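You operate a simulated robot arm through the tools that you are given. There is no shell and no other tool. Be economical: measure what you need, move in short steps, check, and stop when the job is done.

You are at the controls of a simulated robot arm. One attempt, no reset.

## Task
Take the teal cap and leave it on the clear end of the long table. Take the purple cap from the top of the green-legged bench and put it in the big carton. Fetch the grey ring and set it on the lower shelf of the panel table. Put the folded cream cloth on the plywood board on rack 30 away on the front of the panel table. Fetch the black cup from the plywood board on rack 30 and set it on the top of the packing table. Put the gold cup on the plywood board on rack 30 away on the front edge of the bender bench. Fetch the medium black ring from the top of the packing table and set it on the plywood board on rack 30. Do these in any order.

Only the result counts: the job must be done as asked and must still hold three seconds after the hand-in. Knocking over, shifting, dropping, spilling or breaking anything else fails it. Lids that push on must go on centred and level and be pressed home; caps that screw on are set level and turned clockwise until they are tight. Flat cloth is picked up by pressing the open fingertips on it (5 to 10 N) and closing them slowly along it; thin cloth reads only 2 to 8 mm in the jaws.

## Robot
A 7-joint arm with a fingered hand on a trunk, on a base that drives. Base frame: it is fixed to the floor where the robot stands at the start and does not move with it; the origin is under the middle of the robot, x ahead of it, y to its left, z up. Readings come in cm, degrees, newtons and seconds.
With the tool pointing down near the work surface it reaches from about 40 to 74 cm from the robot's upright axis, wherever it stands. Its first joint turns from -166.0 to 166.0 degrees. Places, roughly: big carton inside [-290, -90, 10]; black cup (7x7x3 cm) [60, -160, 70]; black ring [-75, -225, 75]; clear end of the long table [80, 240, 80]; folded cream cloth (8x10x3 cm) [60, -140, 70]; front edge of the bender bench (13x26 cm) [-194, 292, 86]; front of the panel table (42x17 cm) [-126, -106, 84]; gold cup (8x8x3 cm) [80, -210, 70]; grey ring [50, -50, 75]; lower shelf of the panel table [-150, -110, 20]; plywood board on rack 30 [80, -190, 70]; purple cap (3x3x3 cm) [50, 0, 80]; teal cap (3x3x3 cm) [50, -10, 80]; top of the packing table [-90, -240, 80]. Payload 3.4 kg.
The tool frame sits at the grasp point between the pads (the TCP): z along the fingers, y along the line on which they close. The tips reach 2.5 cm beyond it. The gripper opens to 8.8 cm. The gripper's body begins 2.9 cm behind the TCP. The gripper is a hand of 3 fingers: y runs from the thumb to the fingers, the wrist lies at [-1.3, -10.6, -17.4] in the tool frame, and closing takes about 1.5 s.
Orientation is that of the tool frame in the base frame, as [roll, pitch, yaw] about the fixed x, y, z axes, in that order (R = Rz(yaw) Ry(pitch) Rx(roll)). With the fingers straight down and the wrist toward the robot, the tool's x, y and z point along [0, 1, 0], [1, 0, 0] and [0, 0, -1] of the base frame.

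## Interface
- The arm moves only by the tool arm_command. Its argument "deltas" is a list of rows, each a list of 6 numbers: the shift along the tool's x, y, z in units of 30 mm (1.0 is 30 mm), then the turn, a rotation vector about the tool's x, y, z in units of 4 degrees (1.0 is 4 degrees). In form: [[x, y, z, ax, ay, az], ...]. A call has 1 to 12 rows; each row shifts and turns the commanded pose from where the row before left it, along the tool's axes as they then stand. "claw" is the opening, from 0 (shut) to 1 (fully open), set as the call begins (left out, the last holds). A call with a number of a shift or a turn outside -1 to 1 is refused whole. Rows are played at 5 a second. More than 5 cm and 8.6 degrees between two rows, or a gripper value outside its range, and nothing of the call is played. A pose out of reach is approached as far as the arm can. The call stops where the force on the tool passes 40 N (or 10 N more than at its start, if that is more) or the arm is blocked; 0.2 s more then pass. Each finger travels about 7.2 cm/s and halts on what it meets, pressing with about 24 N; the grip force reading is that of the motor and also rises with nothing between the fingers. The clock runs only during rows and for 0.2 s after the last one: add rows that do not move to give the fingers time. The reply holds the time, the measured pose of the TCP, the force on the tool along the base axes, the opening and the grip force, in the units named above and with some noise, with the torque about the TCP (base axes, N m) and any sound that the robot's microphone picked up.
- Cameras (640 x 400 px; columns grow to the right, rows downward): "scene" is now at [0.78, 10.64, 138.66]; the picture's right is [-0.61, -0.79, 0.00], its down [-0.52, 0.40, -0.75] and it looks along [0.60, -0.46, -0.66] (base axes); focal length 276 px, centre (320, 200). "wrist" rides on the gripper at [5.8, -8.5, -9.9] in the tool frame; the picture's right is [-0.67, 0.35, -0.66], its down [-0.69, -0.63, 0.37] and it looks along [-0.29, 0.69, 0.66] (tool axes); focal length 261 px, centre (320, 200). There is no depth. A picture from a camera that has moved, and an enlarged one, comes with that camera's place and axes in the base frame and with its lens.
- camera(camera): a new picture of that camera. No time passes.
- lift_body(by): slides the trunk up (or, below 0, down) by that many cm; the arm and the scene camera ride with it, the base frame stays. It gives what a move gives, with no picture.
- steer(legs): drives the robot by 1 to 6 legs, each [ahead, left, turn to the left] in cm, cm and degrees, along the robot's own axes; the way and the turn of a leg run together, so that a leg with both is an arc; at most 150 cm and 180 degrees a leg. The arm and the cameras ride along, it lands a little off, and it stops where it bumps. It gives what a move gives.
- curl_fingers(index, middle, thumb_bend, thumb_turn): sets how far each is bent, from 0 (flat) to 1 (curled in); at 0.3 the hand is open as for a grip, at 0.7 the pads meet at the TCP. One left out holds its place. A second passes; each finger stops where it meets its share of the squeeze, and holds until it gets a number again. A gripper value or a shape takes the hand back. It gives what a move gives, with no picture; readings hold the bend of each and the force on the fingers (four entries, about 0 where the hand has none), thumb and palm. thumb_turn goes from beside the hand (0) to across from the fingers (1), as for a grip.
- set_grasp(shape): the hand has 3 fingers and takes this shape, open, in about a second: jaw (thumb against the fingers, like two jaws); tri (thumb and two fingers); tip (a fingertip pinch); poke (one finger out to press); point (the index stretched); flat (the hand flat); cup (the hand cupped); fist (a fist). The gripper value then closes the fingers along that shape, each until it touches; the sizes above hold for jaw. It gives what a move gives, with no picture.
- head_to(pan, tilt): turns the head with the scene camera to pan (to the left, within 155 degrees either way) and tilt (down, from -29 to 69), counted from straight ahead of the robot. It gives what a move gives.
- enlarge(camera, box): a new picture of the part [left, top, right, bottom] of that camera's present view, enlarged. No time passes.
- hand_in(): hands the job in; it is judged then, once.

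Work in short steps. Places have to be worked out from the pictures, the camera data and where the tool is seen: move nearer, look again, correct. Check each grasp and each placing, and mend what went wrong. You have 207 turns and 200 pictures in all, those below and enlarged ones among them. Open the gripper and draw the arm clear of the work before you hand the job in, unless the task says otherwise; then end with one line.

The tools are called after ">>>" by a JSON object that holds its "method" and its "body". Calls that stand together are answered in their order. arm_command: Moves the arm, as the interface text tells. Its arguments: {"type":"object","properties":{"deltas":{"type":"array","items":{"type":"array","items":{"type":"number"}}},"claw":{"type":"number"}},"required":["deltas"]} The other tools are called the same way: lift_body (by) slides the trunk up or down; set_grasp (shape) gives the hand a shape; curl_fingers (index, middle, thumb_bend, thumb_turn) moves the fingers one by one; steer (legs) drives the base; head_to (pan, tilt) turns the head that bears the scene camera; camera (camera) takes a picture; enlarge (camera, box) takes an enlarged picture of a part of a camera's view; hand_in () hands the job in.

At the start:

```text
time_s: 0.0
position: [31.19, -31.33, 105.79]
ee_rot: [180.0, 0.0, 90.1]
wrist_force: [0.4, 0.1, -0.7]
moment: [-0.01, 0.0, -0.03]
opening: 8.75
grasp_force: 0.1
shape: jaw
bend: [0.3, 0.3, 0.3, 0.98]
finger forces: [0.0, 0.0, 0.0, 0.0, 0.0, 0.0]
trunk travel left (down, up): [-40.0, 19.0]
robot x, y, heading: [-0.34, -0.27, 0.1]
head pan, tilt: [-37.4, 41.1]
```

scene: 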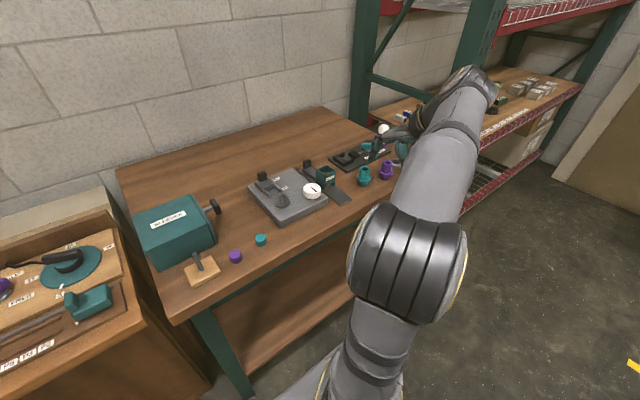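
wrist: 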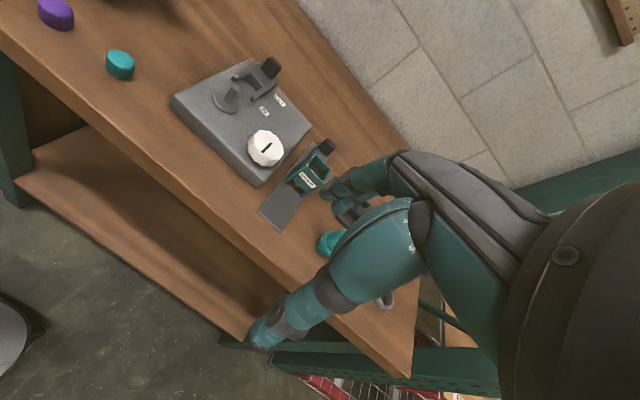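

I'll look first at the bench area with the caps and the grey ring.

>>> {"method": "enlarge", "body": {"camera": "scene", "box": [120, 100, 440, 300]}}

>>> {"method": "enlarge", "body": {"camera": "wrist", "box": [160, 60, 440, 340]}}

```text
2.00 times, centred on (280, 200) of scene
camera zoom: at [0.78, 10.64, 138.66], right [-0.61, -0.79, 0.0], down [-0.52, 0.4, -0.75], along [0.6, -0.46, -0.66], focal length 553 px, centre (400, 200)
```

zoom: 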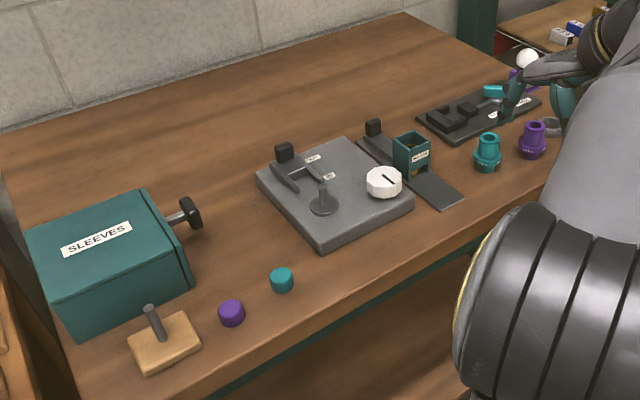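

```text
1.43 times, centred on (300, 200) of wrist
camera zoom: at [22.71, -25.64, 115.68], right [0.35, -0.67, 0.66], down [-0.63, -0.69, -0.37], along [0.69, -0.29, -0.66], focal length 372 px, centre (349, 200)
```

zoom: 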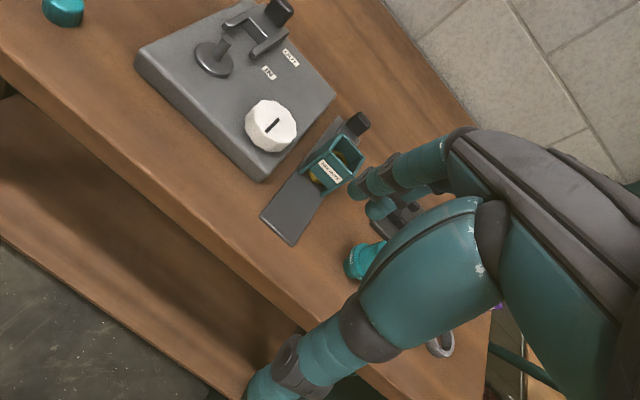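

The caps lie near [48,-6] and [48,1], at about z 83. I'll move the hand over the teal cap while staying high and then look with the wrist camera.

>>> {"method": "arm_command", "body": {"deltas": [[0.93, 0.6, 0, 0, 0, 0], [0.93, 0.6, 0, 0, 0, 0], [0.93, 0.6, 0, 0, 0, 0], [0.93, 0.6, 0, 0, 0, 0], [0.93, 0.6, 0, 0, 0, 0], [0.93, 0.6, 0, 0, 0, 0], [0.93, 0.6, 0, 0, 0, 0], [0.93, 0.6, 0, 0, 0, 0], [0.93, 0.6, 0, 0, 0, 0], [0, 0, 0.8, 0, 0, 0], [0, 0, 0.8, 0, 0, 0]], "claw": 1}}

>>> {"method": "camera", "body": {"camera": "wrist"}}

>>> {"method": "camera", "body": {"camera": "scene"}}

```text
time_s: 2.4
position: [47.45, -6.25, 100.88]
ee_rot: [-179.9, 0.0, 90.0]
wrist_force: [0.2, 0.2, 0.1]
moment: [-0.01, -0.03, 0.01]
opening: 8.75
grasp_force: 0.0
shape: jaw
bend: [0.3, 0.3, 0.3, 0.98]
finger forces: [0.1, 0.0, 0.1, 0.1, 0.1, 0.1]
trunk travel left (down, up): [-40.0, 19.0]
robot x, y, heading: [0.11, 0.31, 0.1]
head pan, tilt: [-37.4, 41.1]
```

```text
195 pictures are left
camera wrist: at [39.03, -0.57, 110.81], right [0.35, -0.67, 0.66], down [-0.63, -0.69, -0.37], along [0.69, -0.29, -0.66], focal length 261 px, centre (320, 200)
```

wrist: 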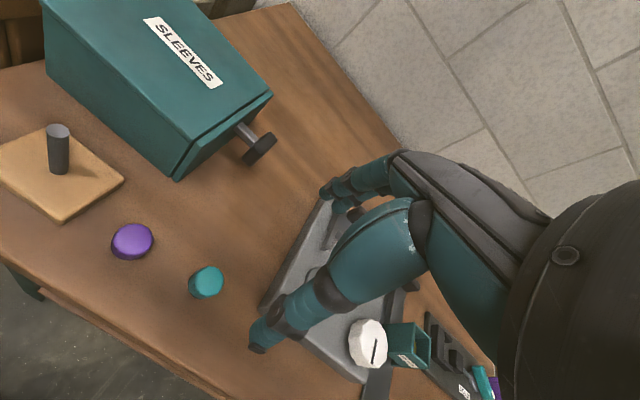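

```text
194 pictures are left
camera scene: at [0.77, 10.63, 138.66], right [-0.61, -0.79, 0.0], down [-0.52, 0.4, -0.75], along [0.6, -0.46, -0.66], focal length 276 px, centre (320, 200)
```

scene: 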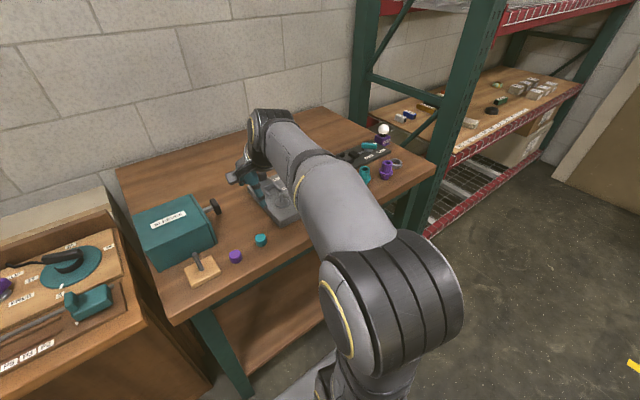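

The teal cap works out at about [47.9,-6.2,83] from both cameras, which puts the tool right above it. I'll descend most of the way and check.

>>> {"method": "arm_command", "body": {"deltas": [[0, 0.15, 0.97, 0, 0, 0], [0, 0, 0.97, 0, 0, 0], [0, 0, 0.97, 0, 0, 0], [0, 0, 0.97, 0, 0, 0], [0, 0, 0.8, 0, 0, 0]]}}

>>> {"method": "camera", "body": {"camera": "wrist"}}

>>> {"method": "enlarge", "body": {"camera": "scene", "box": [160, 170, 320, 290]}}

```text
time_s: 3.6
position: [47.74, -6.29, 86.99]
ee_rot: [-180.0, 0.1, 89.9]
wrist_force: [0.2, 0.3, -0.4]
moment: [-0.02, 0.01, -0.01]
opening: 8.74
grasp_force: 0.0
shape: jaw
bend: [0.3, 0.3, 0.3, 0.98]
finger forces: [0.0, 0.0, 0.0, 0.0, 0.0, 0.0]
trunk travel left (down, up): [-40.0, 19.0]
robot x, y, heading: [0.11, 0.24, 0.2]
head pan, tilt: [-37.4, 41.1]
```

```text
193 pictures are left
camera wrist: at [39.42, -0.57, 96.84], right [0.35, -0.67, 0.66], down [-0.63, -0.69, -0.37], along [0.69, -0.29, -0.66], focal length 261 px, centre (320, 200)
```

wrist: 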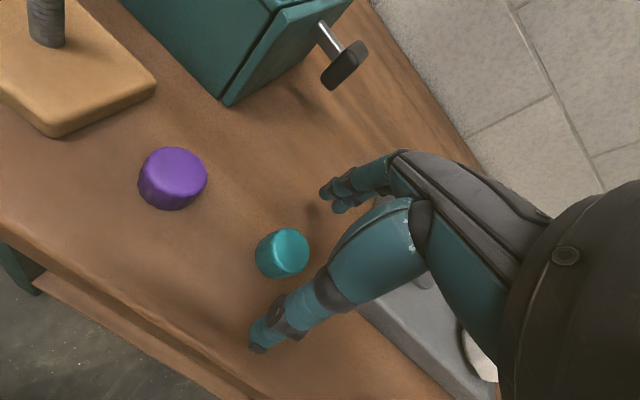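

```text
3.33 times, centred on (240, 230) of scene
camera zoom: at [0.78, 10.64, 138.66], right [-0.61, -0.79, 0.0], down [-0.52, 0.4, -0.75], along [0.6, -0.46, -0.66], focal length 921 px, centre (587, 100)
```

zoom: 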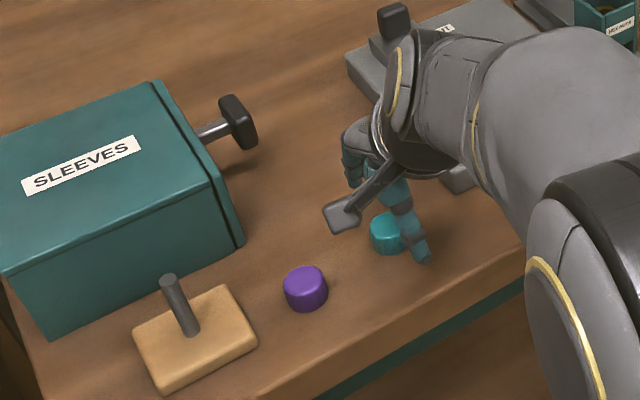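

The cap centre is confirmed at about [47.9,-6.1,83]. I'll go down to z 84.2 and close on it.

>>> {"method": "arm_command", "body": {"deltas": [[0.05, 0.05, 0.5, 0, 0, 0], [0, 0, 0.42, 0, 0, 0], [0, 0, 0, 0, 0, 0]]}}

>>> {"method": "arm_command", "body": {"deltas": [[0, 0, 0, 0, 0, 0], [0, 0, 0, 0, 0, 0], [0, 0, 0, 0, 0, 0], [0, 0, 0, 0, 0, 0], [0, 0, 0, 0, 0, 0], [0, 0, 0, 0, 0, 0], [0, 0, 0, 0, 0, 0]], "claw": 0}}

>>> {"method": "camera", "body": {"camera": "wrist"}}

```text
time_s: 4.4
position: [47.92, -6.22, 84.24]
ee_rot: [179.7, 0.2, 90.0]
wrist_force: [-3.0, 0.9, 21.4]
moment: [-0.16, -0.94, -0.03]
opening: 8.6
grasp_force: 0.1
shape: jaw
bend: [0.3, 0.3, 0.3, 0.98]
finger forces: [0.2, 19.7, 0.0, 0.0, 0.5, 0.0]
trunk travel left (down, up): [-40.0, 19.0]
robot x, y, heading: [-0.25, 0.1, -0.1]
head pan, tilt: [-37.4, 41.1]
```

```text
time_s: 4.9
position: [48.13, -6.23, 84.46]
ee_rot: [179.3, 0.0, 90.0]
wrist_force: [1.1, -0.4, 11.5]
moment: [0.02, -0.16, 0.01]
opening: 2.41
grasp_force: 24.1
shape: jaw
bend: [0.74, 0.59, 0.76, 1.0]
finger forces: [17.9, 6.8, 0.0, 0.0, 25.2, 0.1]
trunk travel left (down, up): [-40.0, 19.0]
robot x, y, heading: [0.15, 0.19, -0.3]
head pan, tilt: [-37.4, 41.1]
stopped in row 2: the force on the tool passed its limit at 47 N (the readings are from after the stop); the commanded pose is now the measured one
```

```text
191 pictures are left
camera wrist: at [39.55, -0.47, 94.3], right [0.34, -0.67, 0.66], down [-0.63, -0.69, -0.37], along [0.7, -0.29, -0.65], focal length 261 px, centre (320, 200)
```

wrist: 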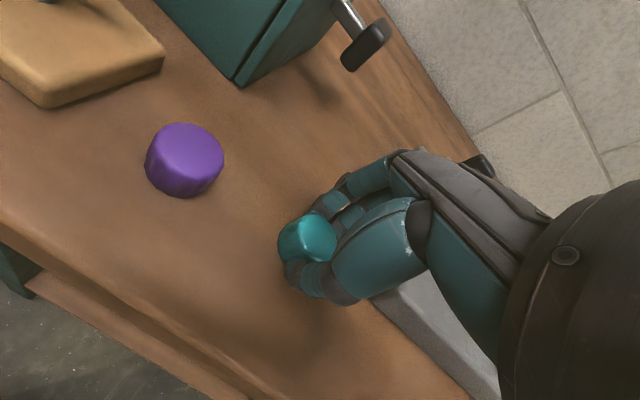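

The tips touched the table at TCP z of about 84.4, but the cap seems to be between index and thumb. I'll lift slowly and check.

>>> {"method": "arm_command", "body": {"deltas": [[0, 0, -0.3, 0, 0, 0], [0, 0, 0, 0, 0, 0], [0, 0, -0.5, 0, 0, 0], [0, 0, -1, 0, 0, 0], [0, 0, 0, 0, 0, 0]], "claw": 0}}

>>> {"method": "camera", "body": {"camera": "wrist"}}

```text
time_s: 6.1
position: [48.37, -6.06, 89.62]
ee_rot: [179.7, 0.0, 89.9]
wrist_force: [-0.4, 0.3, -0.2]
moment: [0.0, 0.02, 0.02]
opening: 2.38
grasp_force: 23.8
shape: jaw
bend: [0.74, 0.59, 0.76, 1.0]
finger forces: [14.0, 5.4, 0.0, 0.0, 19.4, 0.0]
trunk travel left (down, up): [-40.0, 19.0]
robot x, y, heading: [-0.01, 0.07, 0.0]
head pan, tilt: [-37.4, 41.1]
```

```text
190 pictures are left
camera wrist: at [39.73, -0.43, 99.5], right [0.34, -0.67, 0.66], down [-0.63, -0.69, -0.37], along [0.7, -0.29, -0.66], focal length 261 px, centre (320, 200)
```

wrist: 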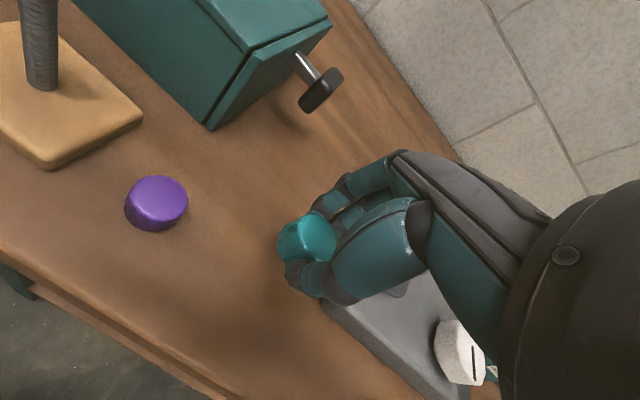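

The cap is held. I'll lift higher and draw in, then look around to plan the driving.

>>> {"method": "arm_command", "body": {"deltas": [[0, 0, -1, 0, 0, 0], [0, 0, -1, 0, 0, 0], [0, 0, -1, 0, 0, 0], [0, 0, -1, 0, 0, 0], [0, 0, -1, 0, 0, 0], [0, -0.8, 0, 0, 0, 0], [0, -0.8, 0, 0, 0, 0], [0, -0.8, 0, 0, 0, 0]]}}

>>> {"method": "head_to", "body": {"pan": 70, "tilt": 25}}

>>> {"method": "camera", "body": {"camera": "scene"}}

>>> {"method": "head_to", "body": {"pan": 150, "tilt": 25}}

>>> {"method": "camera", "body": {"camera": "scene"}}

>>> {"method": "head_to", "body": {"pan": -140, "tilt": 25}}

>>> {"method": "camera", "body": {"camera": "scene"}}

>>> {"method": "head_to", "body": {"pan": -75, "tilt": 25}}

>>> {"method": "camera", "body": {"camera": "scene"}}

```text
time_s: 7.9
position: [40.74, -6.09, 104.71]
ee_rot: [179.6, 0.0, 89.9]
wrist_force: [-0.3, 0.6, -0.2]
moment: [0.02, 0.02, 0.02]
opening: 2.34
grasp_force: 24.2
shape: jaw
bend: [0.74, 0.6, 0.76, 1.0]
finger forces: [14.0, 5.3, 0.1, 0.0, 18.9, 0.0]
trunk travel left (down, up): [-40.0, 19.0]
robot x, y, heading: [-0.14, -0.08, 0.0]
head pan, tilt: [-37.4, 41.1]
```

```text
time_s: 9.8
position: [40.77, -6.08, 104.73]
ee_rot: [179.6, 0.0, 89.9]
wrist_force: [0.0, -0.2, -0.1]
moment: [0.03, 0.0, 0.02]
opening: 2.31
grasp_force: 23.7
shape: jaw
bend: [0.74, 0.6, 0.76, 1.0]
finger forces: [14.1, 5.2, 0.0, 0.0, 18.9, 0.0]
trunk travel left (down, up): [-40.0, 19.0]
robot x, y, heading: [-0.19, 0.03, -0.2]
head pan, tilt: [70.0, 25.0]
```

```text
189 pictures are left
camera scene: at [-2.76, 24.42, 141.15], right [0.94, -0.34, 0.0], down [-0.14, -0.4, -0.91], along [0.31, 0.85, -0.42], focal length 276 px, centre (320, 200)
```

scene: 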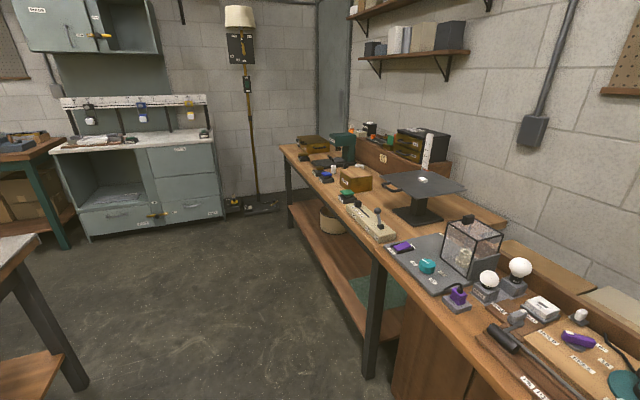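

```text
time_s: 11.3
position: [40.64, -6.16, 104.54]
ee_rot: [179.5, 0.0, 89.9]
wrist_force: [-0.2, 0.0, -0.7]
moment: [0.04, 0.01, 0.04]
opening: 2.35
grasp_force: 23.6
shape: jaw
bend: [0.74, 0.6, 0.76, 1.0]
finger forces: [14.0, 5.3, 0.1, 0.0, 19.0, 0.0]
trunk travel left (down, up): [-40.0, 19.0]
robot x, y, heading: [0.21, 0.05, -0.2]
head pan, tilt: [150.0, 25.0]
```

```text
188 pictures are left
camera scene: at [-13.89, 20.37, 141.15], right [0.5, 0.87, 0.0], down [0.37, -0.21, -0.91], along [-0.78, 0.45, -0.42], focal length 276 px, centre (320, 200)
```

scene: 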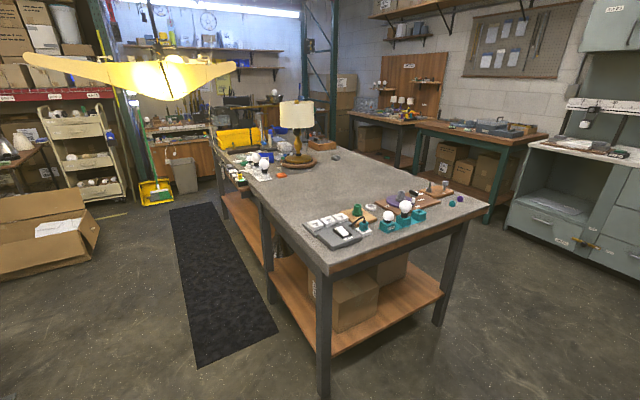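

```text
time_s: 15.3
position: [40.65, -6.1, 104.73]
ee_rot: [179.6, 0.0, 90.0]
wrist_force: [-0.4, -0.1, 0.1]
moment: [-0.02, -0.01, 0.06]
opening: 2.32
grasp_force: 24.1
shape: jaw
bend: [0.74, 0.6, 0.76, 1.0]
finger forces: [14.0, 5.3, 0.0, 0.1, 18.9, 0.0]
trunk travel left (down, up): [-40.0, 19.0]
robot x, y, heading: [0.26, 0.11, -0.1]
head pan, tilt: [-140.0, 25.0]
```

```text
187 pictures are left
camera scene: at [-12.97, 9.84, 141.15], right [-0.64, 0.77, 0.0], down [0.32, 0.27, -0.91], along [-0.69, -0.58, -0.42], focal length 276 px, centre (320, 200)
```

scene: 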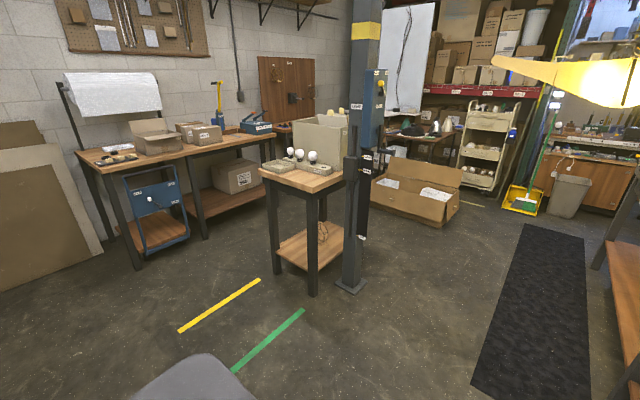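

```text
time_s: 16.6
position: [40.65, -6.16, 104.7]
ee_rot: [179.6, 0.2, 89.9]
wrist_force: [0.7, 0.1, -0.8]
moment: [-0.01, 0.01, 0.01]
opening: 2.35
grasp_force: 23.6
shape: jaw
bend: [0.74, 0.6, 0.76, 1.0]
finger forces: [14.0, 5.3, 0.1, 0.0, 18.9, 0.0]
trunk travel left (down, up): [-40.0, 19.0]
robot x, y, heading: [0.18, 0.26, 0.1]
head pan, tilt: [-75.0, 25.0]
```

```text
186 pictures are left
camera scene: at [-3.53, 6.86, 141.15], right [-0.97, -0.26, 0.0], down [-0.11, 0.41, -0.91], along [0.23, -0.88, -0.42], focal length 276 px, centre (320, 200)
```

scene: 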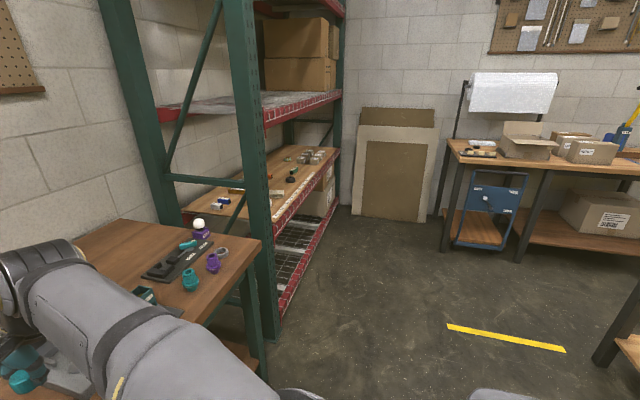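

Layout: the long table runs at x≥45 from y≈90 to 260, with a corridor between it and the grey table at x≈-80. I'll back off, drive left along the corridor, then look at the clear end.

>>> {"method": "steer", "body": {"legs": [[-25, 0, 0], [0, 110, 0], [0, 90, 0]]}}

>>> {"method": "head_to", "body": {"pan": 20, "tilt": 40}}

>>> {"method": "camera", "body": {"camera": "scene"}}

```text
time_s: 28.0
position: [10.29, 193.71, 104.7]
ee_rot: [179.7, 0.0, 91.6]
wrist_force: [-0.5, -0.2, 0.3]
moment: [0.02, 0.03, 0.0]
opening: 2.33
grasp_force: 24.3
shape: jaw
bend: [0.74, 0.6, 0.76, 1.0]
finger forces: [14.1, 5.2, 0.0, 0.0, 18.9, 0.0]
trunk travel left (down, up): [-40.0, 19.0]
robot x, y, heading: [-30.29, 198.29, 1.9]
head pan, tilt: [-75.0, 25.0]
```

```text
time_s: 29.7
position: [10.36, 193.72, 104.62]
ee_rot: [179.5, 0.0, 91.8]
wrist_force: [-0.7, 0.0, -0.2]
moment: [0.09, 0.0, 0.0]
opening: 2.32
grasp_force: 23.8
shape: jaw
bend: [0.74, 0.6, 0.76, 1.0]
finger forces: [14.1, 5.4, 0.1, 0.1, 18.9, 0.1]
trunk travel left (down, up): [-40.0, 19.0]
robot x, y, heading: [-30.7, 198.7, 2.0]
head pan, tilt: [20.0, 40.0]
```

```text
185 pictures are left
camera scene: at [-29.09, 217.29, 138.82], right [0.37, -0.93, 0.0], down [-0.6, -0.24, -0.77], along [0.71, 0.28, -0.64], focal length 276 px, centre (320, 200)
```

scene: 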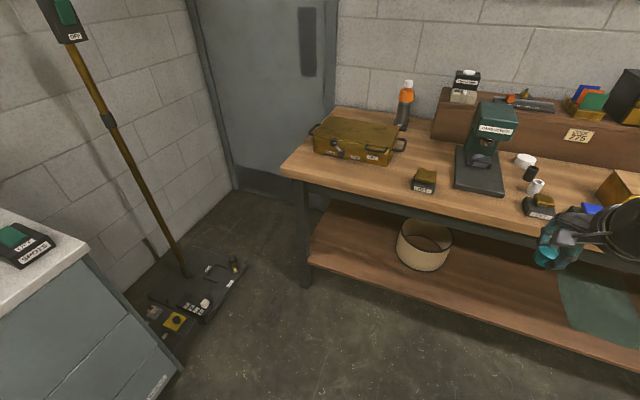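

>>> {"method": "enlarge", "body": {"camera": "scene", "box": [270, 70, 570, 240]}}

```text
2.13 times, centred on (420, 155) of scene
camera zoom: at [-29.09, 217.29, 138.82], right [0.37, -0.93, 0.0], down [-0.6, -0.24, -0.77], along [0.71, 0.28, -0.64], focal length 590 px, centre (107, 296)
```

zoom: 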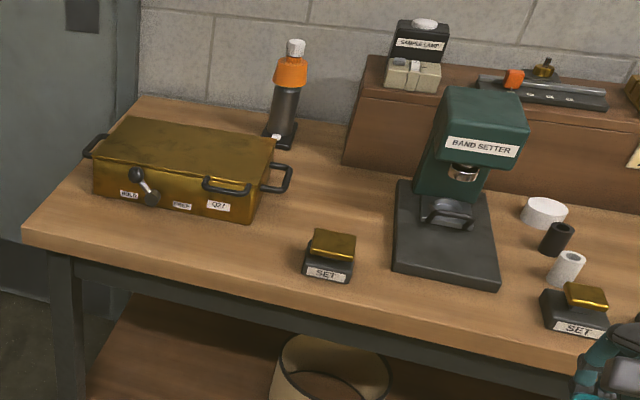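

The table spans x 47–113 and its clear end is y≈217–263, with the brass box in the middle. I'll aim for the open strip in front of the box, around [58,240], and drive there.

>>> {"method": "steer", "body": {"legs": [[0, 40, -2], [36, 0, 0]]}}

>>> {"method": "head_to", "body": {"pan": 0, "tilt": 50}}

>>> {"method": "camera", "body": {"camera": "scene"}}

>>> {"method": "camera", "body": {"camera": "wrist"}}

```text
time_s: 34.0
position: [44.1, 231.81, 104.76]
ee_rot: [179.5, 0.0, 89.6]
wrist_force: [0.7, 0.2, -0.6]
moment: [0.01, 0.0, -0.01]
opening: 2.32
grasp_force: 23.8
shape: jaw
bend: [0.74, 0.6, 0.76, 1.0]
finger forces: [14.0, 5.3, 0.0, 0.0, 18.9, 0.0]
trunk travel left (down, up): [-40.0, 19.0]
robot x, y, heading: [3.4, 237.68, -0.3]
head pan, tilt: [20.0, 40.0]
```

```text
time_s: 34.8
position: [44.26, 231.75, 104.67]
ee_rot: [179.6, 0.0, 89.7]
wrist_force: [0.2, 0.4, 0.1]
moment: [-0.01, 0.02, 0.02]
opening: 2.32
grasp_force: 24.3
shape: jaw
bend: [0.74, 0.6, 0.76, 1.0]
finger forces: [14.0, 5.3, 0.0, 0.0, 18.9, 0.0]
trunk travel left (down, up): [-40.0, 19.0]
robot x, y, heading: [3.84, 238.23, -0.4]
head pan, tilt: [0.0, 50.0]
```

```text
183 pictures are left
camera scene: at [5.35, 253.86, 137.4], right [0.0, -1.0, 0.0], down [-0.77, 0.0, -0.64], along [0.64, 0.0, -0.77], focal length 276 px, centre (320, 200)
```

scene: 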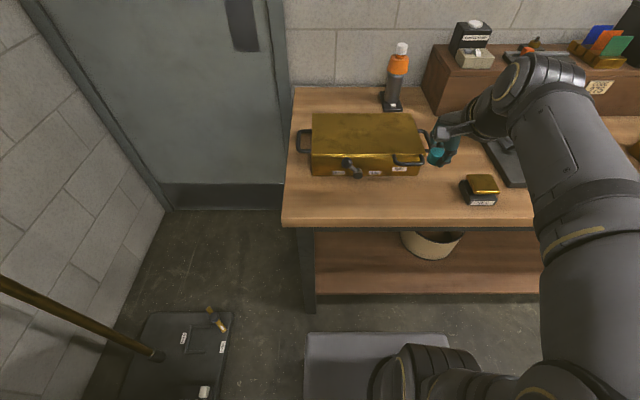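

```text
182 pictures are left
camera wrist: at [35.65, 237.56, 114.51], right [0.34, -0.67, 0.66], down [-0.63, -0.68, -0.37], along [0.7, -0.29, -0.66], focal length 261 px, centre (320, 200)
```

wrist: 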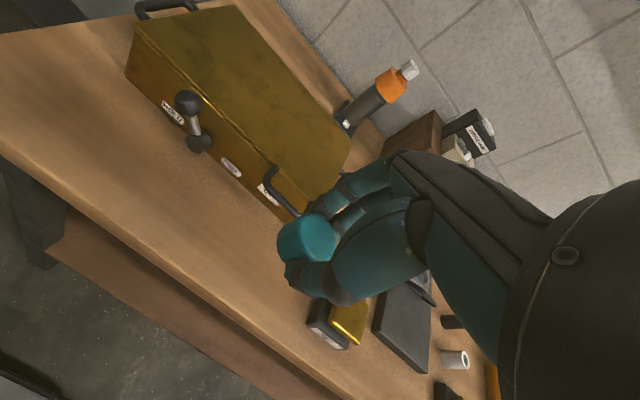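

The strip is x 46–61 in front of the box. I'll move over [52,251.5] and lower partway.

>>> {"method": "arm_command", "body": {"deltas": [[0.94, 0.37, 0, 0, 0, 0], [0.94, 0.37, 0, 0, 0, 0], [0.94, 0.37, 0, 0, 0, 0], [0.94, 0.37, 0, 0, 0, 0], [0.94, 0.37, 0, 0, 0, 0], [0.94, 0.37, 0, 0, 0, 0], [0.94, 0.37, 0, 0, 0, 0], [0, 0, 0.9, 0, 0, 0], [0, 0, 0.9, 0, 0, 0], [0, 0, 0.9, 0, 0, 0], [0, 0, 0.9, 0, 0, 0], [0, 0, 0.9, 0, 0, 0]]}}

>>> {"method": "camera", "body": {"camera": "wrist"}}

>>> {"method": "camera", "body": {"camera": "scene"}}

```text
time_s: 37.4
position: [52.27, 251.66, 91.4]
ee_rot: [179.7, 0.1, 89.6]
wrist_force: [0.7, 0.1, 0.2]
moment: [0.01, 0.04, -0.01]
opening: 2.33
grasp_force: 23.8
shape: jaw
bend: [0.74, 0.6, 0.77, 1.0]
finger forces: [14.1, 5.2, 0.0, 0.0, 18.6, 0.0]
trunk travel left (down, up): [-40.0, 19.0]
robot x, y, heading: [3.06, 238.01, -0.4]
head pan, tilt: [0.0, 50.0]
```

```text
181 pictures are left
camera wrist: at [43.82, 257.42, 101.16], right [0.34, -0.67, 0.66], down [-0.63, -0.68, -0.37], along [0.7, -0.29, -0.66], focal length 261 px, centre (320, 200)
```

wrist: 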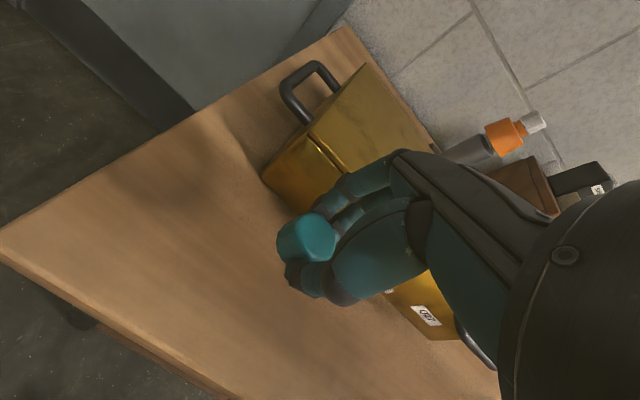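

```text
180 pictures are left
camera scene: at [5.35, 253.86, 137.4], right [0.0, -1.0, 0.0], down [-0.77, 0.0, -0.64], along [0.64, 0.0, -0.77], focal length 276 px, centre (320, 200)
```

scene: 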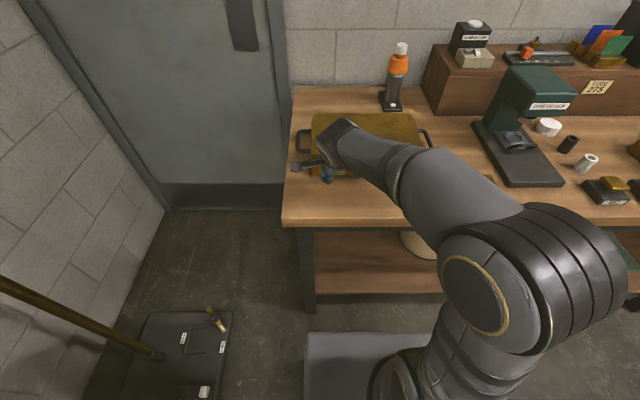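

There is clear table under the cap. I'll lower in steps and watch the force.

>>> {"method": "arm_command", "body": {"deltas": [[0, 0, 0.6, 0, 0, 0], [0, 0, 0.6, 0, 0, 0], [0, 0, 0.5, 0, 0, 0], [0, 0, 0, 0, 0, 0]]}}

>>> {"method": "enlarge", "body": {"camera": "wrist", "box": [220, 180, 400, 320]}}

```text
time_s: 38.4
position: [52.15, 251.51, 86.04]
ee_rot: [179.6, 0.1, 89.6]
wrist_force: [0.1, -0.4, -0.7]
moment: [0.0, 0.02, 0.03]
opening: 2.31
grasp_force: 23.6
shape: jaw
bend: [0.74, 0.6, 0.77, 1.0]
finger forces: [14.1, 5.1, 0.1, 0.0, 18.5, 0.1]
trunk travel left (down, up): [-40.0, 19.0]
robot x, y, heading: [3.36, 238.14, -0.2]
head pan, tilt: [0.0, 50.0]
```

```text
2.86 times, centred on (310, 250) of wrist
camera zoom: at [43.63, 257.25, 95.93], right [0.34, -0.67, 0.66], down [-0.63, -0.68, -0.37], along [0.7, -0.29, -0.66], focal length 745 px, centre (349, 57)
```

zoom: 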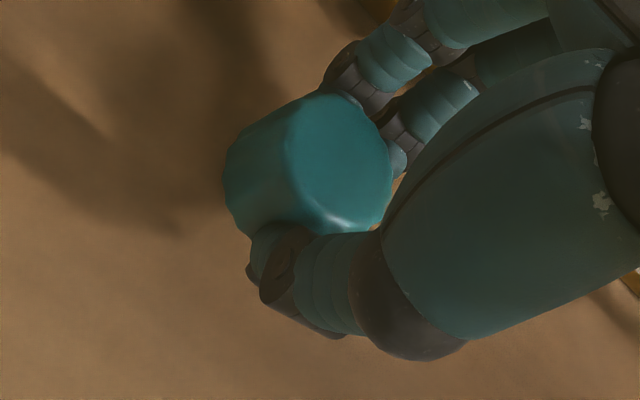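

The cap is upright in the grip. I continue in small steps.

>>> {"method": "arm_command", "body": {"deltas": [[0, 0, 0.15, 0, 0, 0], [0, 0, 0.15, 0, 0, 0], [0, 0, 0.15, 0, 0, 0], [0, 0, 0, 0, 0, 0]]}}

```text
time_s: 39.4
position: [52.21, 251.52, 84.59]
ee_rot: [179.7, -0.1, 89.8]
wrist_force: [0.2, -0.4, -0.8]
moment: [0.05, 0.0, 0.02]
opening: 2.3
grasp_force: 24.1
shape: jaw
bend: [0.74, 0.6, 0.77, 1.0]
finger forces: [14.1, 5.1, 0.1, 0.0, 18.5, 0.0]
trunk travel left (down, up): [-40.0, 19.0]
robot x, y, heading: [3.64, 238.0, -0.4]
head pan, tilt: [0.0, 50.0]
```

>>> {"method": "arm_command", "body": {"deltas": [[0, 0, 0.12, 0, 0, 0], [0, 0, 0.12, 0, 0, 0], [0, 0, 0.12, 0, 0, 0], [0, 0, 0, 0, 0, 0]]}}

```text
time_s: 40.2
position: [52.42, 251.56, 84.48]
ee_rot: [178.7, -0.5, 89.8]
wrist_force: [-2.1, 0.0, 17.7]
moment: [0.01, 0.21, 0.0]
opening: 2.37
grasp_force: 24.2
shape: jaw
bend: [0.74, 0.6, 0.78, 1.0]
finger forces: [15.0, 6.6, 0.1, 0.0, 33.6, 0.1]
trunk travel left (down, up): [-40.0, 19.0]
robot x, y, heading: [3.12, 238.04, -0.5]
head pan, tilt: [0.0, 50.0]
stopped in row 3: the force on the tool passed its limit at 44 N (the readings are from after the stop); the commanded pose is now the measured one
```

It's in contact with the table at TCP z 84.5. I'll relieve the press slightly, open, and rise straight up.

>>> {"method": "arm_command", "body": {"deltas": [[0, 0, -0.06, 0, 0, 0], [0, 0, 0, 0, 0, 0]], "claw": 0}}

>>> {"method": "arm_command", "body": {"deltas": [[0, 0, 0, 0, 0, 0], [0, 0, -0.04, 0, 0, 0], [0, 0, -0.04, 0, 0, 0], [0, 0, 0, 0, 0, 0], [0, 0, 0, 0, 0, 0], [0, 0, -0.8, 0, 0, 0], [0, 0, -0.8, 0, 0, 0], [0, 0, -0.8, 0, 0, 0]], "claw": 0.8}}

>>> {"method": "camera", "body": {"camera": "wrist"}}

```text
time_s: 40.8
position: [52.38, 251.59, 84.6]
ee_rot: [178.9, -0.3, 89.8]
wrist_force: [2.7, 1.6, 14.2]
moment: [0.06, -0.06, -0.02]
opening: 2.37
grasp_force: 23.7
shape: jaw
bend: [0.74, 0.6, 0.78, 1.0]
finger forces: [18.7, 6.0, 0.1, 0.1, 26.1, 0.1]
trunk travel left (down, up): [-40.0, 19.0]
robot x, y, heading: [3.51, 238.35, -0.5]
head pan, tilt: [0.0, 50.0]
```

```text
time_s: 42.6
position: [52.27, 251.7, 91.87]
ee_rot: [179.0, -0.2, 89.8]
wrist_force: [0.8, -0.6, 0.4]
moment: [0.02, 0.0, 0.0]
opening: 7.0
grasp_force: 0.1
shape: jaw
bend: [0.27, 0.34, 0.49, 0.99]
finger forces: [0.1, 0.0, 0.0, 0.0, 0.1, 0.0]
trunk travel left (down, up): [-40.0, 19.0]
robot x, y, heading: [3.21, 238.08, -0.3]
head pan, tilt: [0.0, 50.0]
```

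```text
178 pictures are left
camera wrist: at [43.71, 257.36, 101.65], right [0.33, -0.67, 0.66], down [-0.63, -0.68, -0.38], along [0.7, -0.29, -0.65], focal length 261 px, centre (320, 200)
```

wrist: 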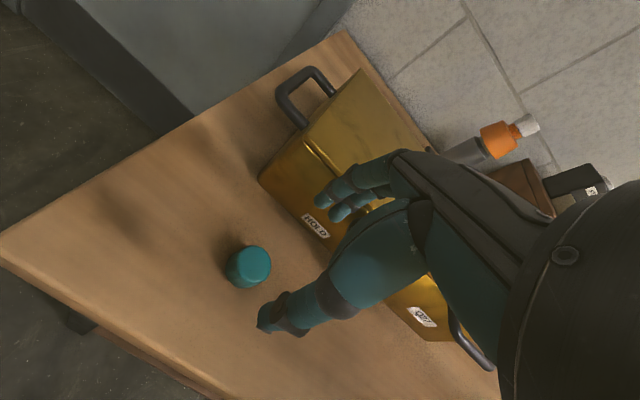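

The teal cap stands on the table. I'll raise and retract, then drive back to the bench for the purple cap.

>>> {"method": "arm_command", "body": {"deltas": [[0, 0, -1, 0, 0, 0], [0, 0, -1, 0, 0, 0], [0, 0, -1, 0, 0, 0], [0, 0, -1, 0, 0, 0], [-0.9, -0.6, 0, 0, 0, 0], [-0.9, -0.6, 0, 0, 0, 0], [-0.9, -0.6, 0, 0, 0, 0], [-0.9, -0.6, 0, 0, 0, 0], [-0.9, -0.6, 0, 0, 0, 0], [-0.9, -0.6, 0, 0, 0, 0]]}}

>>> {"method": "steer", "body": {"legs": [[-30, 0, 0], [0, -120, 0], [0, -117, 0], [28, 0, 0]]}}

>>> {"method": "camera", "body": {"camera": "scene"}}

>>> {"method": "camera", "body": {"camera": "wrist"}}

```text
time_s: 44.8
position: [41.47, 235.33, 103.64]
ee_rot: [179.1, -0.2, 89.8]
wrist_force: [0.2, 0.3, 0.7]
moment: [0.0, -0.02, -0.01]
opening: 7.04
grasp_force: 0.1
shape: jaw
bend: [0.27, 0.34, 0.49, 0.99]
finger forces: [0.0, 0.1, 0.1, 0.0, 0.1, 0.1]
trunk travel left (down, up): [-40.0, 19.0]
robot x, y, heading: [3.72, 238.25, -0.2]
head pan, tilt: [0.0, 50.0]
```

```text
time_s: 59.4
position: [32.51, 0.66, 103.58]
ee_rot: [179.1, -0.2, 87.5]
wrist_force: [0.3, 0.1, -0.2]
moment: [-0.01, 0.0, 0.01]
opening: 7.03
grasp_force: 0.1
shape: jaw
bend: [0.27, 0.34, 0.49, 0.99]
finger forces: [0.0, 0.1, 0.0, 0.1, 0.0, 0.1]
trunk travel left (down, up): [-40.0, 19.0]
robot x, y, heading: [-5.33, 5.1, -2.4]
head pan, tilt: [0.0, 50.0]
```

```text
177 pictures are left
camera scene: at [-2.69, 20.51, 137.4], right [-0.04, -1.0, 0.0], down [-0.77, 0.03, -0.64], along [0.64, -0.03, -0.77], focal length 276 px, centre (320, 200)
```

scene: 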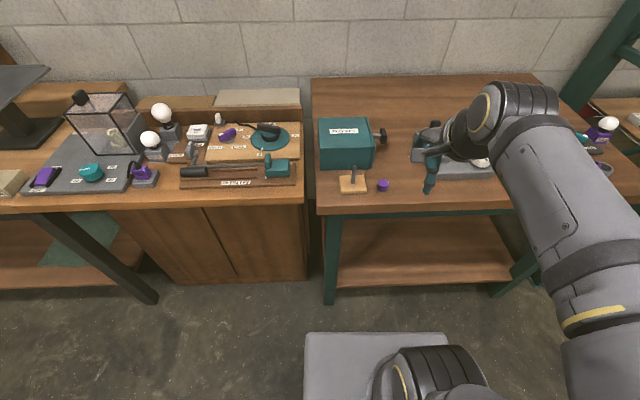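

```text
176 pictures are left
camera wrist: at [24.12, 6.65, 113.42], right [0.31, -0.69, 0.66], down [-0.65, -0.66, -0.38], along [0.69, -0.31, -0.65], focal length 261 px, centre (320, 200)
```

wrist: 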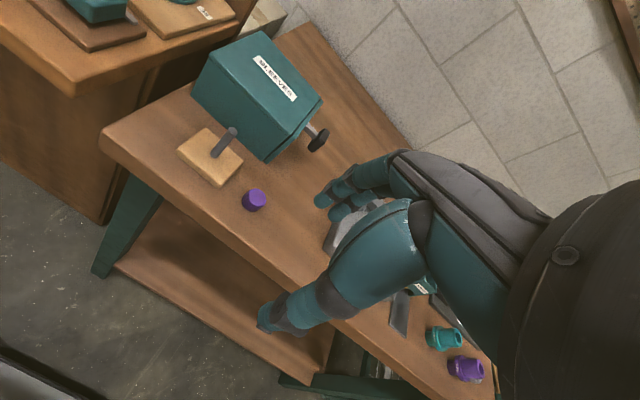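

The purple cap works out at about [46.9,1.6,83], unchanged. I'll move over it with the hand fully open and lower to z 87.

>>> {"method": "arm_command", "body": {"deltas": [[0.083, 0.8, 0, 0, 0, 0], [0.083, 0.8, 0, 0, 0, 0], [0.083, 0.8, 0, 0, 0, 0], [0.083, 0.8, 0, 0, 0, 0], [0.083, 0.8, 0, 0, 0, 0], [0.083, 0.8, 0, 0, 0, 0], [0, 0, 0.92, 0, 0, 0], [0, 0, 0.92, 0, 0, 0], [0, 0, 0.92, 0, 0, 0], [0, 0, 0.92, 0, 0, 0], [0, 0, 0.92, 0, 0, 0], [0, 0, 0.92, 0, 0, 0]], "claw": 1}}

>>> {"method": "camera", "body": {"camera": "wrist"}}

```text
time_s: 62.0
position: [46.83, 1.26, 87.49]
ee_rot: [179.0, -0.2, 87.5]
wrist_force: [0.7, 0.3, -0.2]
moment: [-0.02, -0.02, 0.01]
opening: 8.75
grasp_force: 0.0
shape: jaw
bend: [0.3, 0.3, 0.3, 0.98]
finger forces: [0.1, 0.1, 0.1, 0.0, 0.0, 0.0]
trunk travel left (down, up): [-40.0, 19.0]
robot x, y, heading: [-5.51, 4.92, -2.4]
head pan, tilt: [0.0, 50.0]
```

```text
175 pictures are left
camera wrist: at [38.64, 7.36, 97.2], right [0.31, -0.69, 0.66], down [-0.65, -0.66, -0.38], along [0.69, -0.31, -0.65], focal length 261 px, centre (320, 200)
```

wrist: 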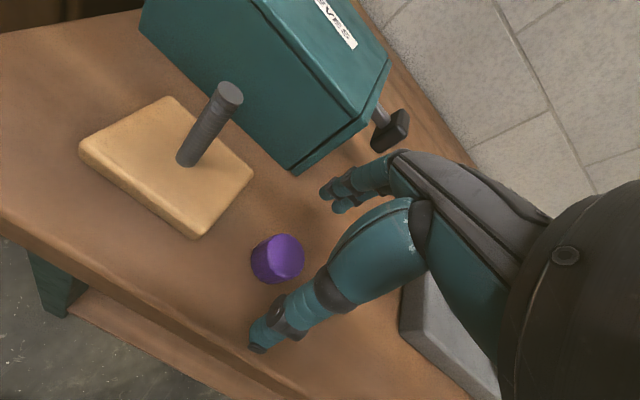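

Aligned. I'll lower to about 85 and close.

>>> {"method": "arm_command", "body": {"deltas": [[0.05, 0.04, 0.45, 0, 0, 0], [0, 0, 0.4, 0, 0, 0], [0, 0, 0, 0, 0, 0]]}}

>>> {"method": "arm_command", "body": {"deltas": [[0, 0, 0, 0, 0, 0], [0, 0, 0, 0, 0, 0], [0, 0, 0, 0, 0, 0], [0, 0, 0, 0, 0, 0], [0, 0, 0, 0, 0, 0], [0, 0, 0, 0, 0, 0]], "claw": 0}}

>>> {"method": "arm_command", "body": {"deltas": [[0, 0, -0.2, 0, 0, 0], [0, 0, 0, 0, 0, 0], [0, 0, -0.8, 0, 0, 0], [0, 0, -0.8, 0, 0, 0], [0, 0, 0, 0, 0, 0]], "claw": 0}}

>>> {"method": "camera", "body": {"camera": "wrist"}}

```text
time_s: 62.8
position: [47.36, 1.63, 84.97]
ee_rot: [179.0, -0.3, 87.4]
wrist_force: [-0.3, -0.3, -0.4]
moment: [-0.01, 0.03, 0.01]
opening: 8.77
grasp_force: 0.0
shape: jaw
bend: [0.3, 0.3, 0.3, 0.98]
finger forces: [0.0, 0.0, 0.0, 0.0, 0.1, 0.0]
trunk travel left (down, up): [-40.0, 19.0]
robot x, y, heading: [-5.08, 4.9, -2.3]
head pan, tilt: [0.0, 50.0]
```

```text
time_s: 64.2
position: [47.14, 1.54, 84.96]
ee_rot: [179.0, -0.2, 87.4]
wrist_force: [0.7, -0.4, 0.2]
moment: [0.0, 0.01, 0.01]
opening: 2.06
grasp_force: 24.1
shape: jaw
bend: [0.74, 0.57, 0.75, 1.0]
finger forces: [14.0, 7.4, 0.1, 0.1, 21.4, 0.0]
trunk travel left (down, up): [-40.0, 19.0]
robot x, y, heading: [-4.72, 4.76, -2.2]
head pan, tilt: [0.0, 50.0]
```

```text
time_s: 65.4
position: [47.4, 1.71, 90.35]
ee_rot: [179.0, -0.3, 87.5]
wrist_force: [0.0, -0.2, 0.0]
moment: [-0.03, 0.01, 0.01]
opening: 2.1
grasp_force: 23.9
shape: jaw
bend: [0.74, 0.57, 0.75, 1.0]
finger forces: [14.0, 7.5, 0.1, 0.1, 21.6, 0.0]
trunk travel left (down, up): [-40.0, 19.0]
robot x, y, heading: [-5.47, 4.82, -2.8]
head pan, tilt: [0.0, 50.0]
```

```text
174 pictures are left
camera wrist: at [39.06, 7.78, 100.05], right [0.31, -0.69, 0.66], down [-0.65, -0.66, -0.38], along [0.69, -0.31, -0.65], focal length 261 px, centre (320, 200)
```

wrist: 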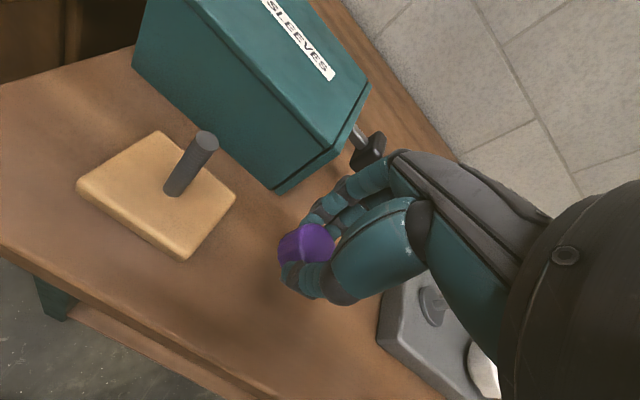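

The purple cap is held. I'll raise, back away, turn around and drive along y≈-12 toward the carton, keeping clear of the column at (-146,-73).

>>> {"method": "arm_command", "body": {"deltas": [[0, 0, -1, 0, 0, 0], [0, 0, -1, 0, 0, 0], [0, 0, -1, 0, 0, 0], [0, 0, -1, 0, 0, 0], [0, 0, -0.8, 0, 0, 0], [0, -0.9, 0, 0, 0, 0], [0, -0.9, 0, 0, 0, 0], [0, -0.9, 0, 0, 0, 0], [0, -0.9, 0, 0, 0, 0]]}}

>>> {"method": "steer", "body": {"legs": [[-60, -22, 0], [0, 0, 90], [0, 0, 92.5], [120, 0, 0]]}}

>>> {"method": "head_to", "body": {"pan": 20, "tilt": 35}}

>>> {"method": "camera", "body": {"camera": "scene"}}

```text
time_s: 67.4
position: [35.92, 2.08, 104.44]
ee_rot: [179.1, -0.2, 87.5]
wrist_force: [-0.7, -0.1, 0.4]
moment: [-0.02, 0.0, -0.03]
opening: 2.09
grasp_force: 23.9
shape: jaw
bend: [0.74, 0.57, 0.75, 1.0]
finger forces: [13.9, 7.5, 0.0, 0.0, 21.5, 0.1]
trunk travel left (down, up): [-40.0, 19.0]
robot x, y, heading: [-5.36, 4.49, -2.5]
head pan, tilt: [0.0, 50.0]
```

```text
time_s: 84.2
position: [-224.9, -5.32, 104.43]
ee_rot: [179.1, -0.2, -92.9]
wrist_force: [-0.7, 0.7, 0.4]
moment: [-0.01, 0.01, 0.01]
opening: 2.05
grasp_force: 23.9
shape: jaw
bend: [0.74, 0.57, 0.75, 1.0]
finger forces: [13.8, 7.4, 0.0, 0.0, 21.1, 0.1]
trunk travel left (down, up): [-40.0, 19.0]
robot x, y, heading: [-183.46, -8.3, 177.1]
head pan, tilt: [0.0, 50.0]
```

```text
time_s: 85.1
position: [-224.9, -5.3, 104.42]
ee_rot: [179.0, -0.3, -92.8]
wrist_force: [-0.7, 0.9, -0.2]
moment: [0.0, 0.02, 0.0]
opening: 2.07
grasp_force: 23.9
shape: jaw
bend: [0.74, 0.57, 0.75, 1.0]
finger forces: [13.7, 7.4, 0.1, 0.1, 21.1, 0.0]
trunk travel left (down, up): [-40.0, 19.0]
robot x, y, heading: [-183.79, -8.03, 177.1]
head pan, tilt: [20.0, 35.0]
```

```text
173 pictures are left
camera scene: at [-186.75, -26.99, 139.56], right [-0.29, 0.96, 0.0], down [0.55, 0.17, -0.82], along [-0.78, -0.24, -0.57], focal length 276 px, centre (320, 200)
```

scene: 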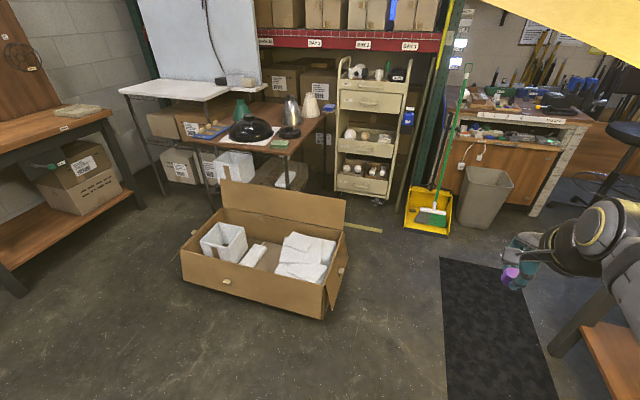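

The carton's front wall is at about x -267, y -138..-53, roughly 26 high, with items inside. I'll drive to (-233,-85) facing it and look down.

>>> {"method": "steer", "body": {"legs": [[0, 0, 2.9], [0, 77, 0], [48, 0, 0]]}}

>>> {"method": "head_to", "body": {"pan": 0, "tilt": 58}}

>>> {"method": "camera", "body": {"camera": "scene"}}

>>> {"method": "camera", "body": {"camera": "wrist"}}

```text
time_s: 88.6
position: [-225.48, -62.78, 104.4]
ee_rot: [179.1, -0.2, -89.6]
wrist_force: [0.0, 0.1, 0.2]
moment: [0.04, 0.03, -0.01]
opening: 2.05
grasp_force: 23.6
shape: jaw
bend: [0.74, 0.57, 0.75, 1.0]
finger forces: [13.7, 7.4, 0.0, 0.0, 21.1, 0.0]
trunk travel left (down, up): [-40.0, 19.0]
robot x, y, heading: [-184.05, -63.42, -179.8]
head pan, tilt: [20.0, 35.0]
stopped in leg 2: the robot was blocked; the commanded pose is now the measured one
```

```text
time_s: 89.4
position: [-225.42, -62.79, 104.54]
ee_rot: [179.0, -0.2, -89.6]
wrist_force: [-0.1, -0.2, -0.2]
moment: [-0.01, 0.02, 0.04]
opening: 2.06
grasp_force: 24.4
shape: jaw
bend: [0.74, 0.57, 0.75, 1.0]
finger forces: [13.8, 7.4, 0.0, 0.0, 21.0, 0.1]
trunk travel left (down, up): [-40.0, 19.0]
robot x, y, heading: [-183.83, -63.24, -179.8]
head pan, tilt: [0.0, 58.0]
```

```text
172 pictures are left
camera scene: at [-184.81, -79.13, 136.38], right [0.0, 1.0, 0.0], down [0.85, 0.0, -0.53], along [-0.53, 0.0, -0.85], focal length 276 px, centre (320, 200)
```

scene: 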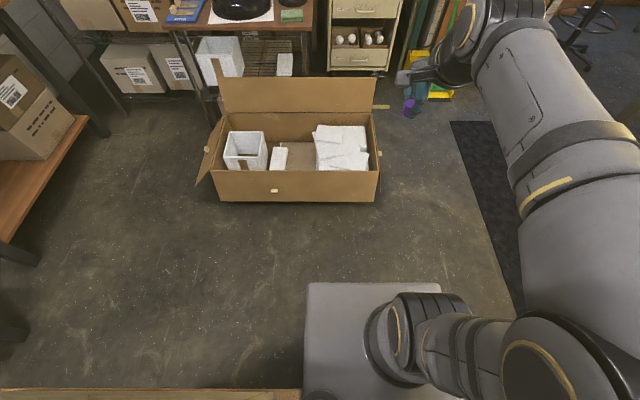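

```text
171 pictures are left
camera wrist: at [-216.66, -68.54, 114.23], right [-0.34, 0.67, 0.66], down [0.62, 0.69, -0.38], along [-0.71, 0.28, -0.65], focal length 261 px, centre (320, 200)
```

wrist: 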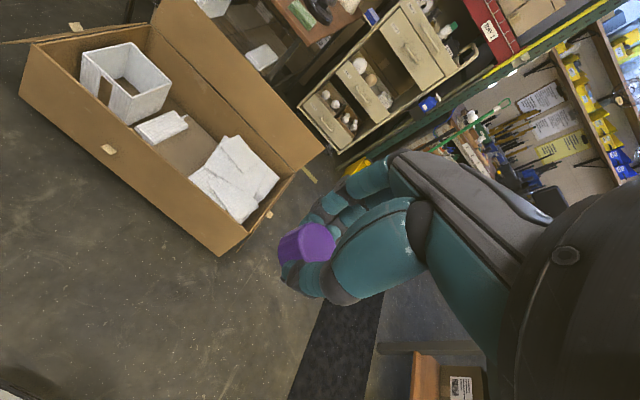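

The left leg of the drive was blocked by the panel table's corner, so I go ahead first and then left. The clear carton floor patch is near (-298,-91).

>>> {"method": "steer", "body": {"legs": [[0, -2, 0], [46, 0, 0], [0, 27, 0]]}}

>>> {"method": "camera", "body": {"camera": "scene"}}

>>> {"method": "camera", "body": {"camera": "wrist"}}

```text
time_s: 94.0
position: [-268.62, -89.84, 104.56]
ee_rot: [179.1, -0.1, -88.3]
wrist_force: [-1.0, 0.0, -0.6]
moment: [0.0, -0.02, 0.03]
opening: 2.04
grasp_force: 23.8
shape: jaw
bend: [0.74, 0.57, 0.75, 1.0]
finger forces: [13.8, 7.4, 0.0, 0.0, 21.1, 0.1]
trunk travel left (down, up): [-40.0, 19.0]
robot x, y, heading: [-227.59, -89.43, -178.4]
head pan, tilt: [0.0, 58.0]
```

```text
170 pictures are left
camera scene: at [-227.59, -105.14, 136.38], right [-0.03, 1.0, 0.0], down [0.85, 0.02, -0.53], along [-0.53, -0.01, -0.85], focal length 276 px, centre (320, 200)
```

scene: 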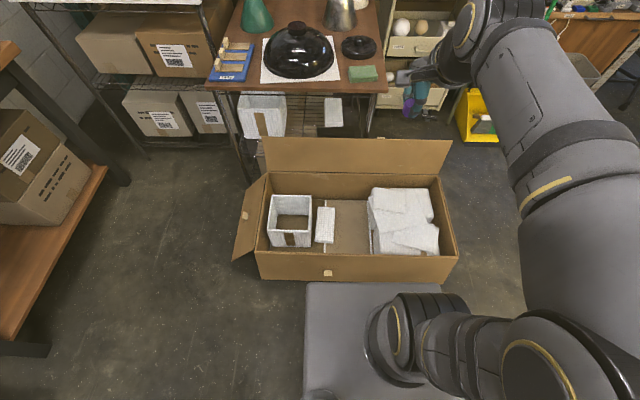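

```text
169 pictures are left
camera wrist: at [-259.7, -95.36, 114.23], right [-0.36, 0.66, 0.66], down [0.6, 0.7, -0.38], along [-0.71, 0.26, -0.65], focal length 261 px, centre (320, 200)
```

wrist: 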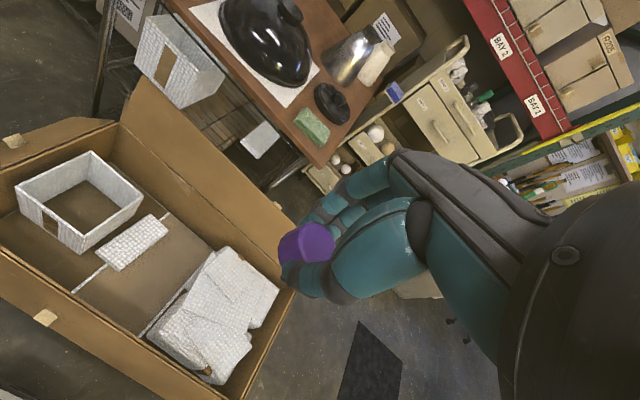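

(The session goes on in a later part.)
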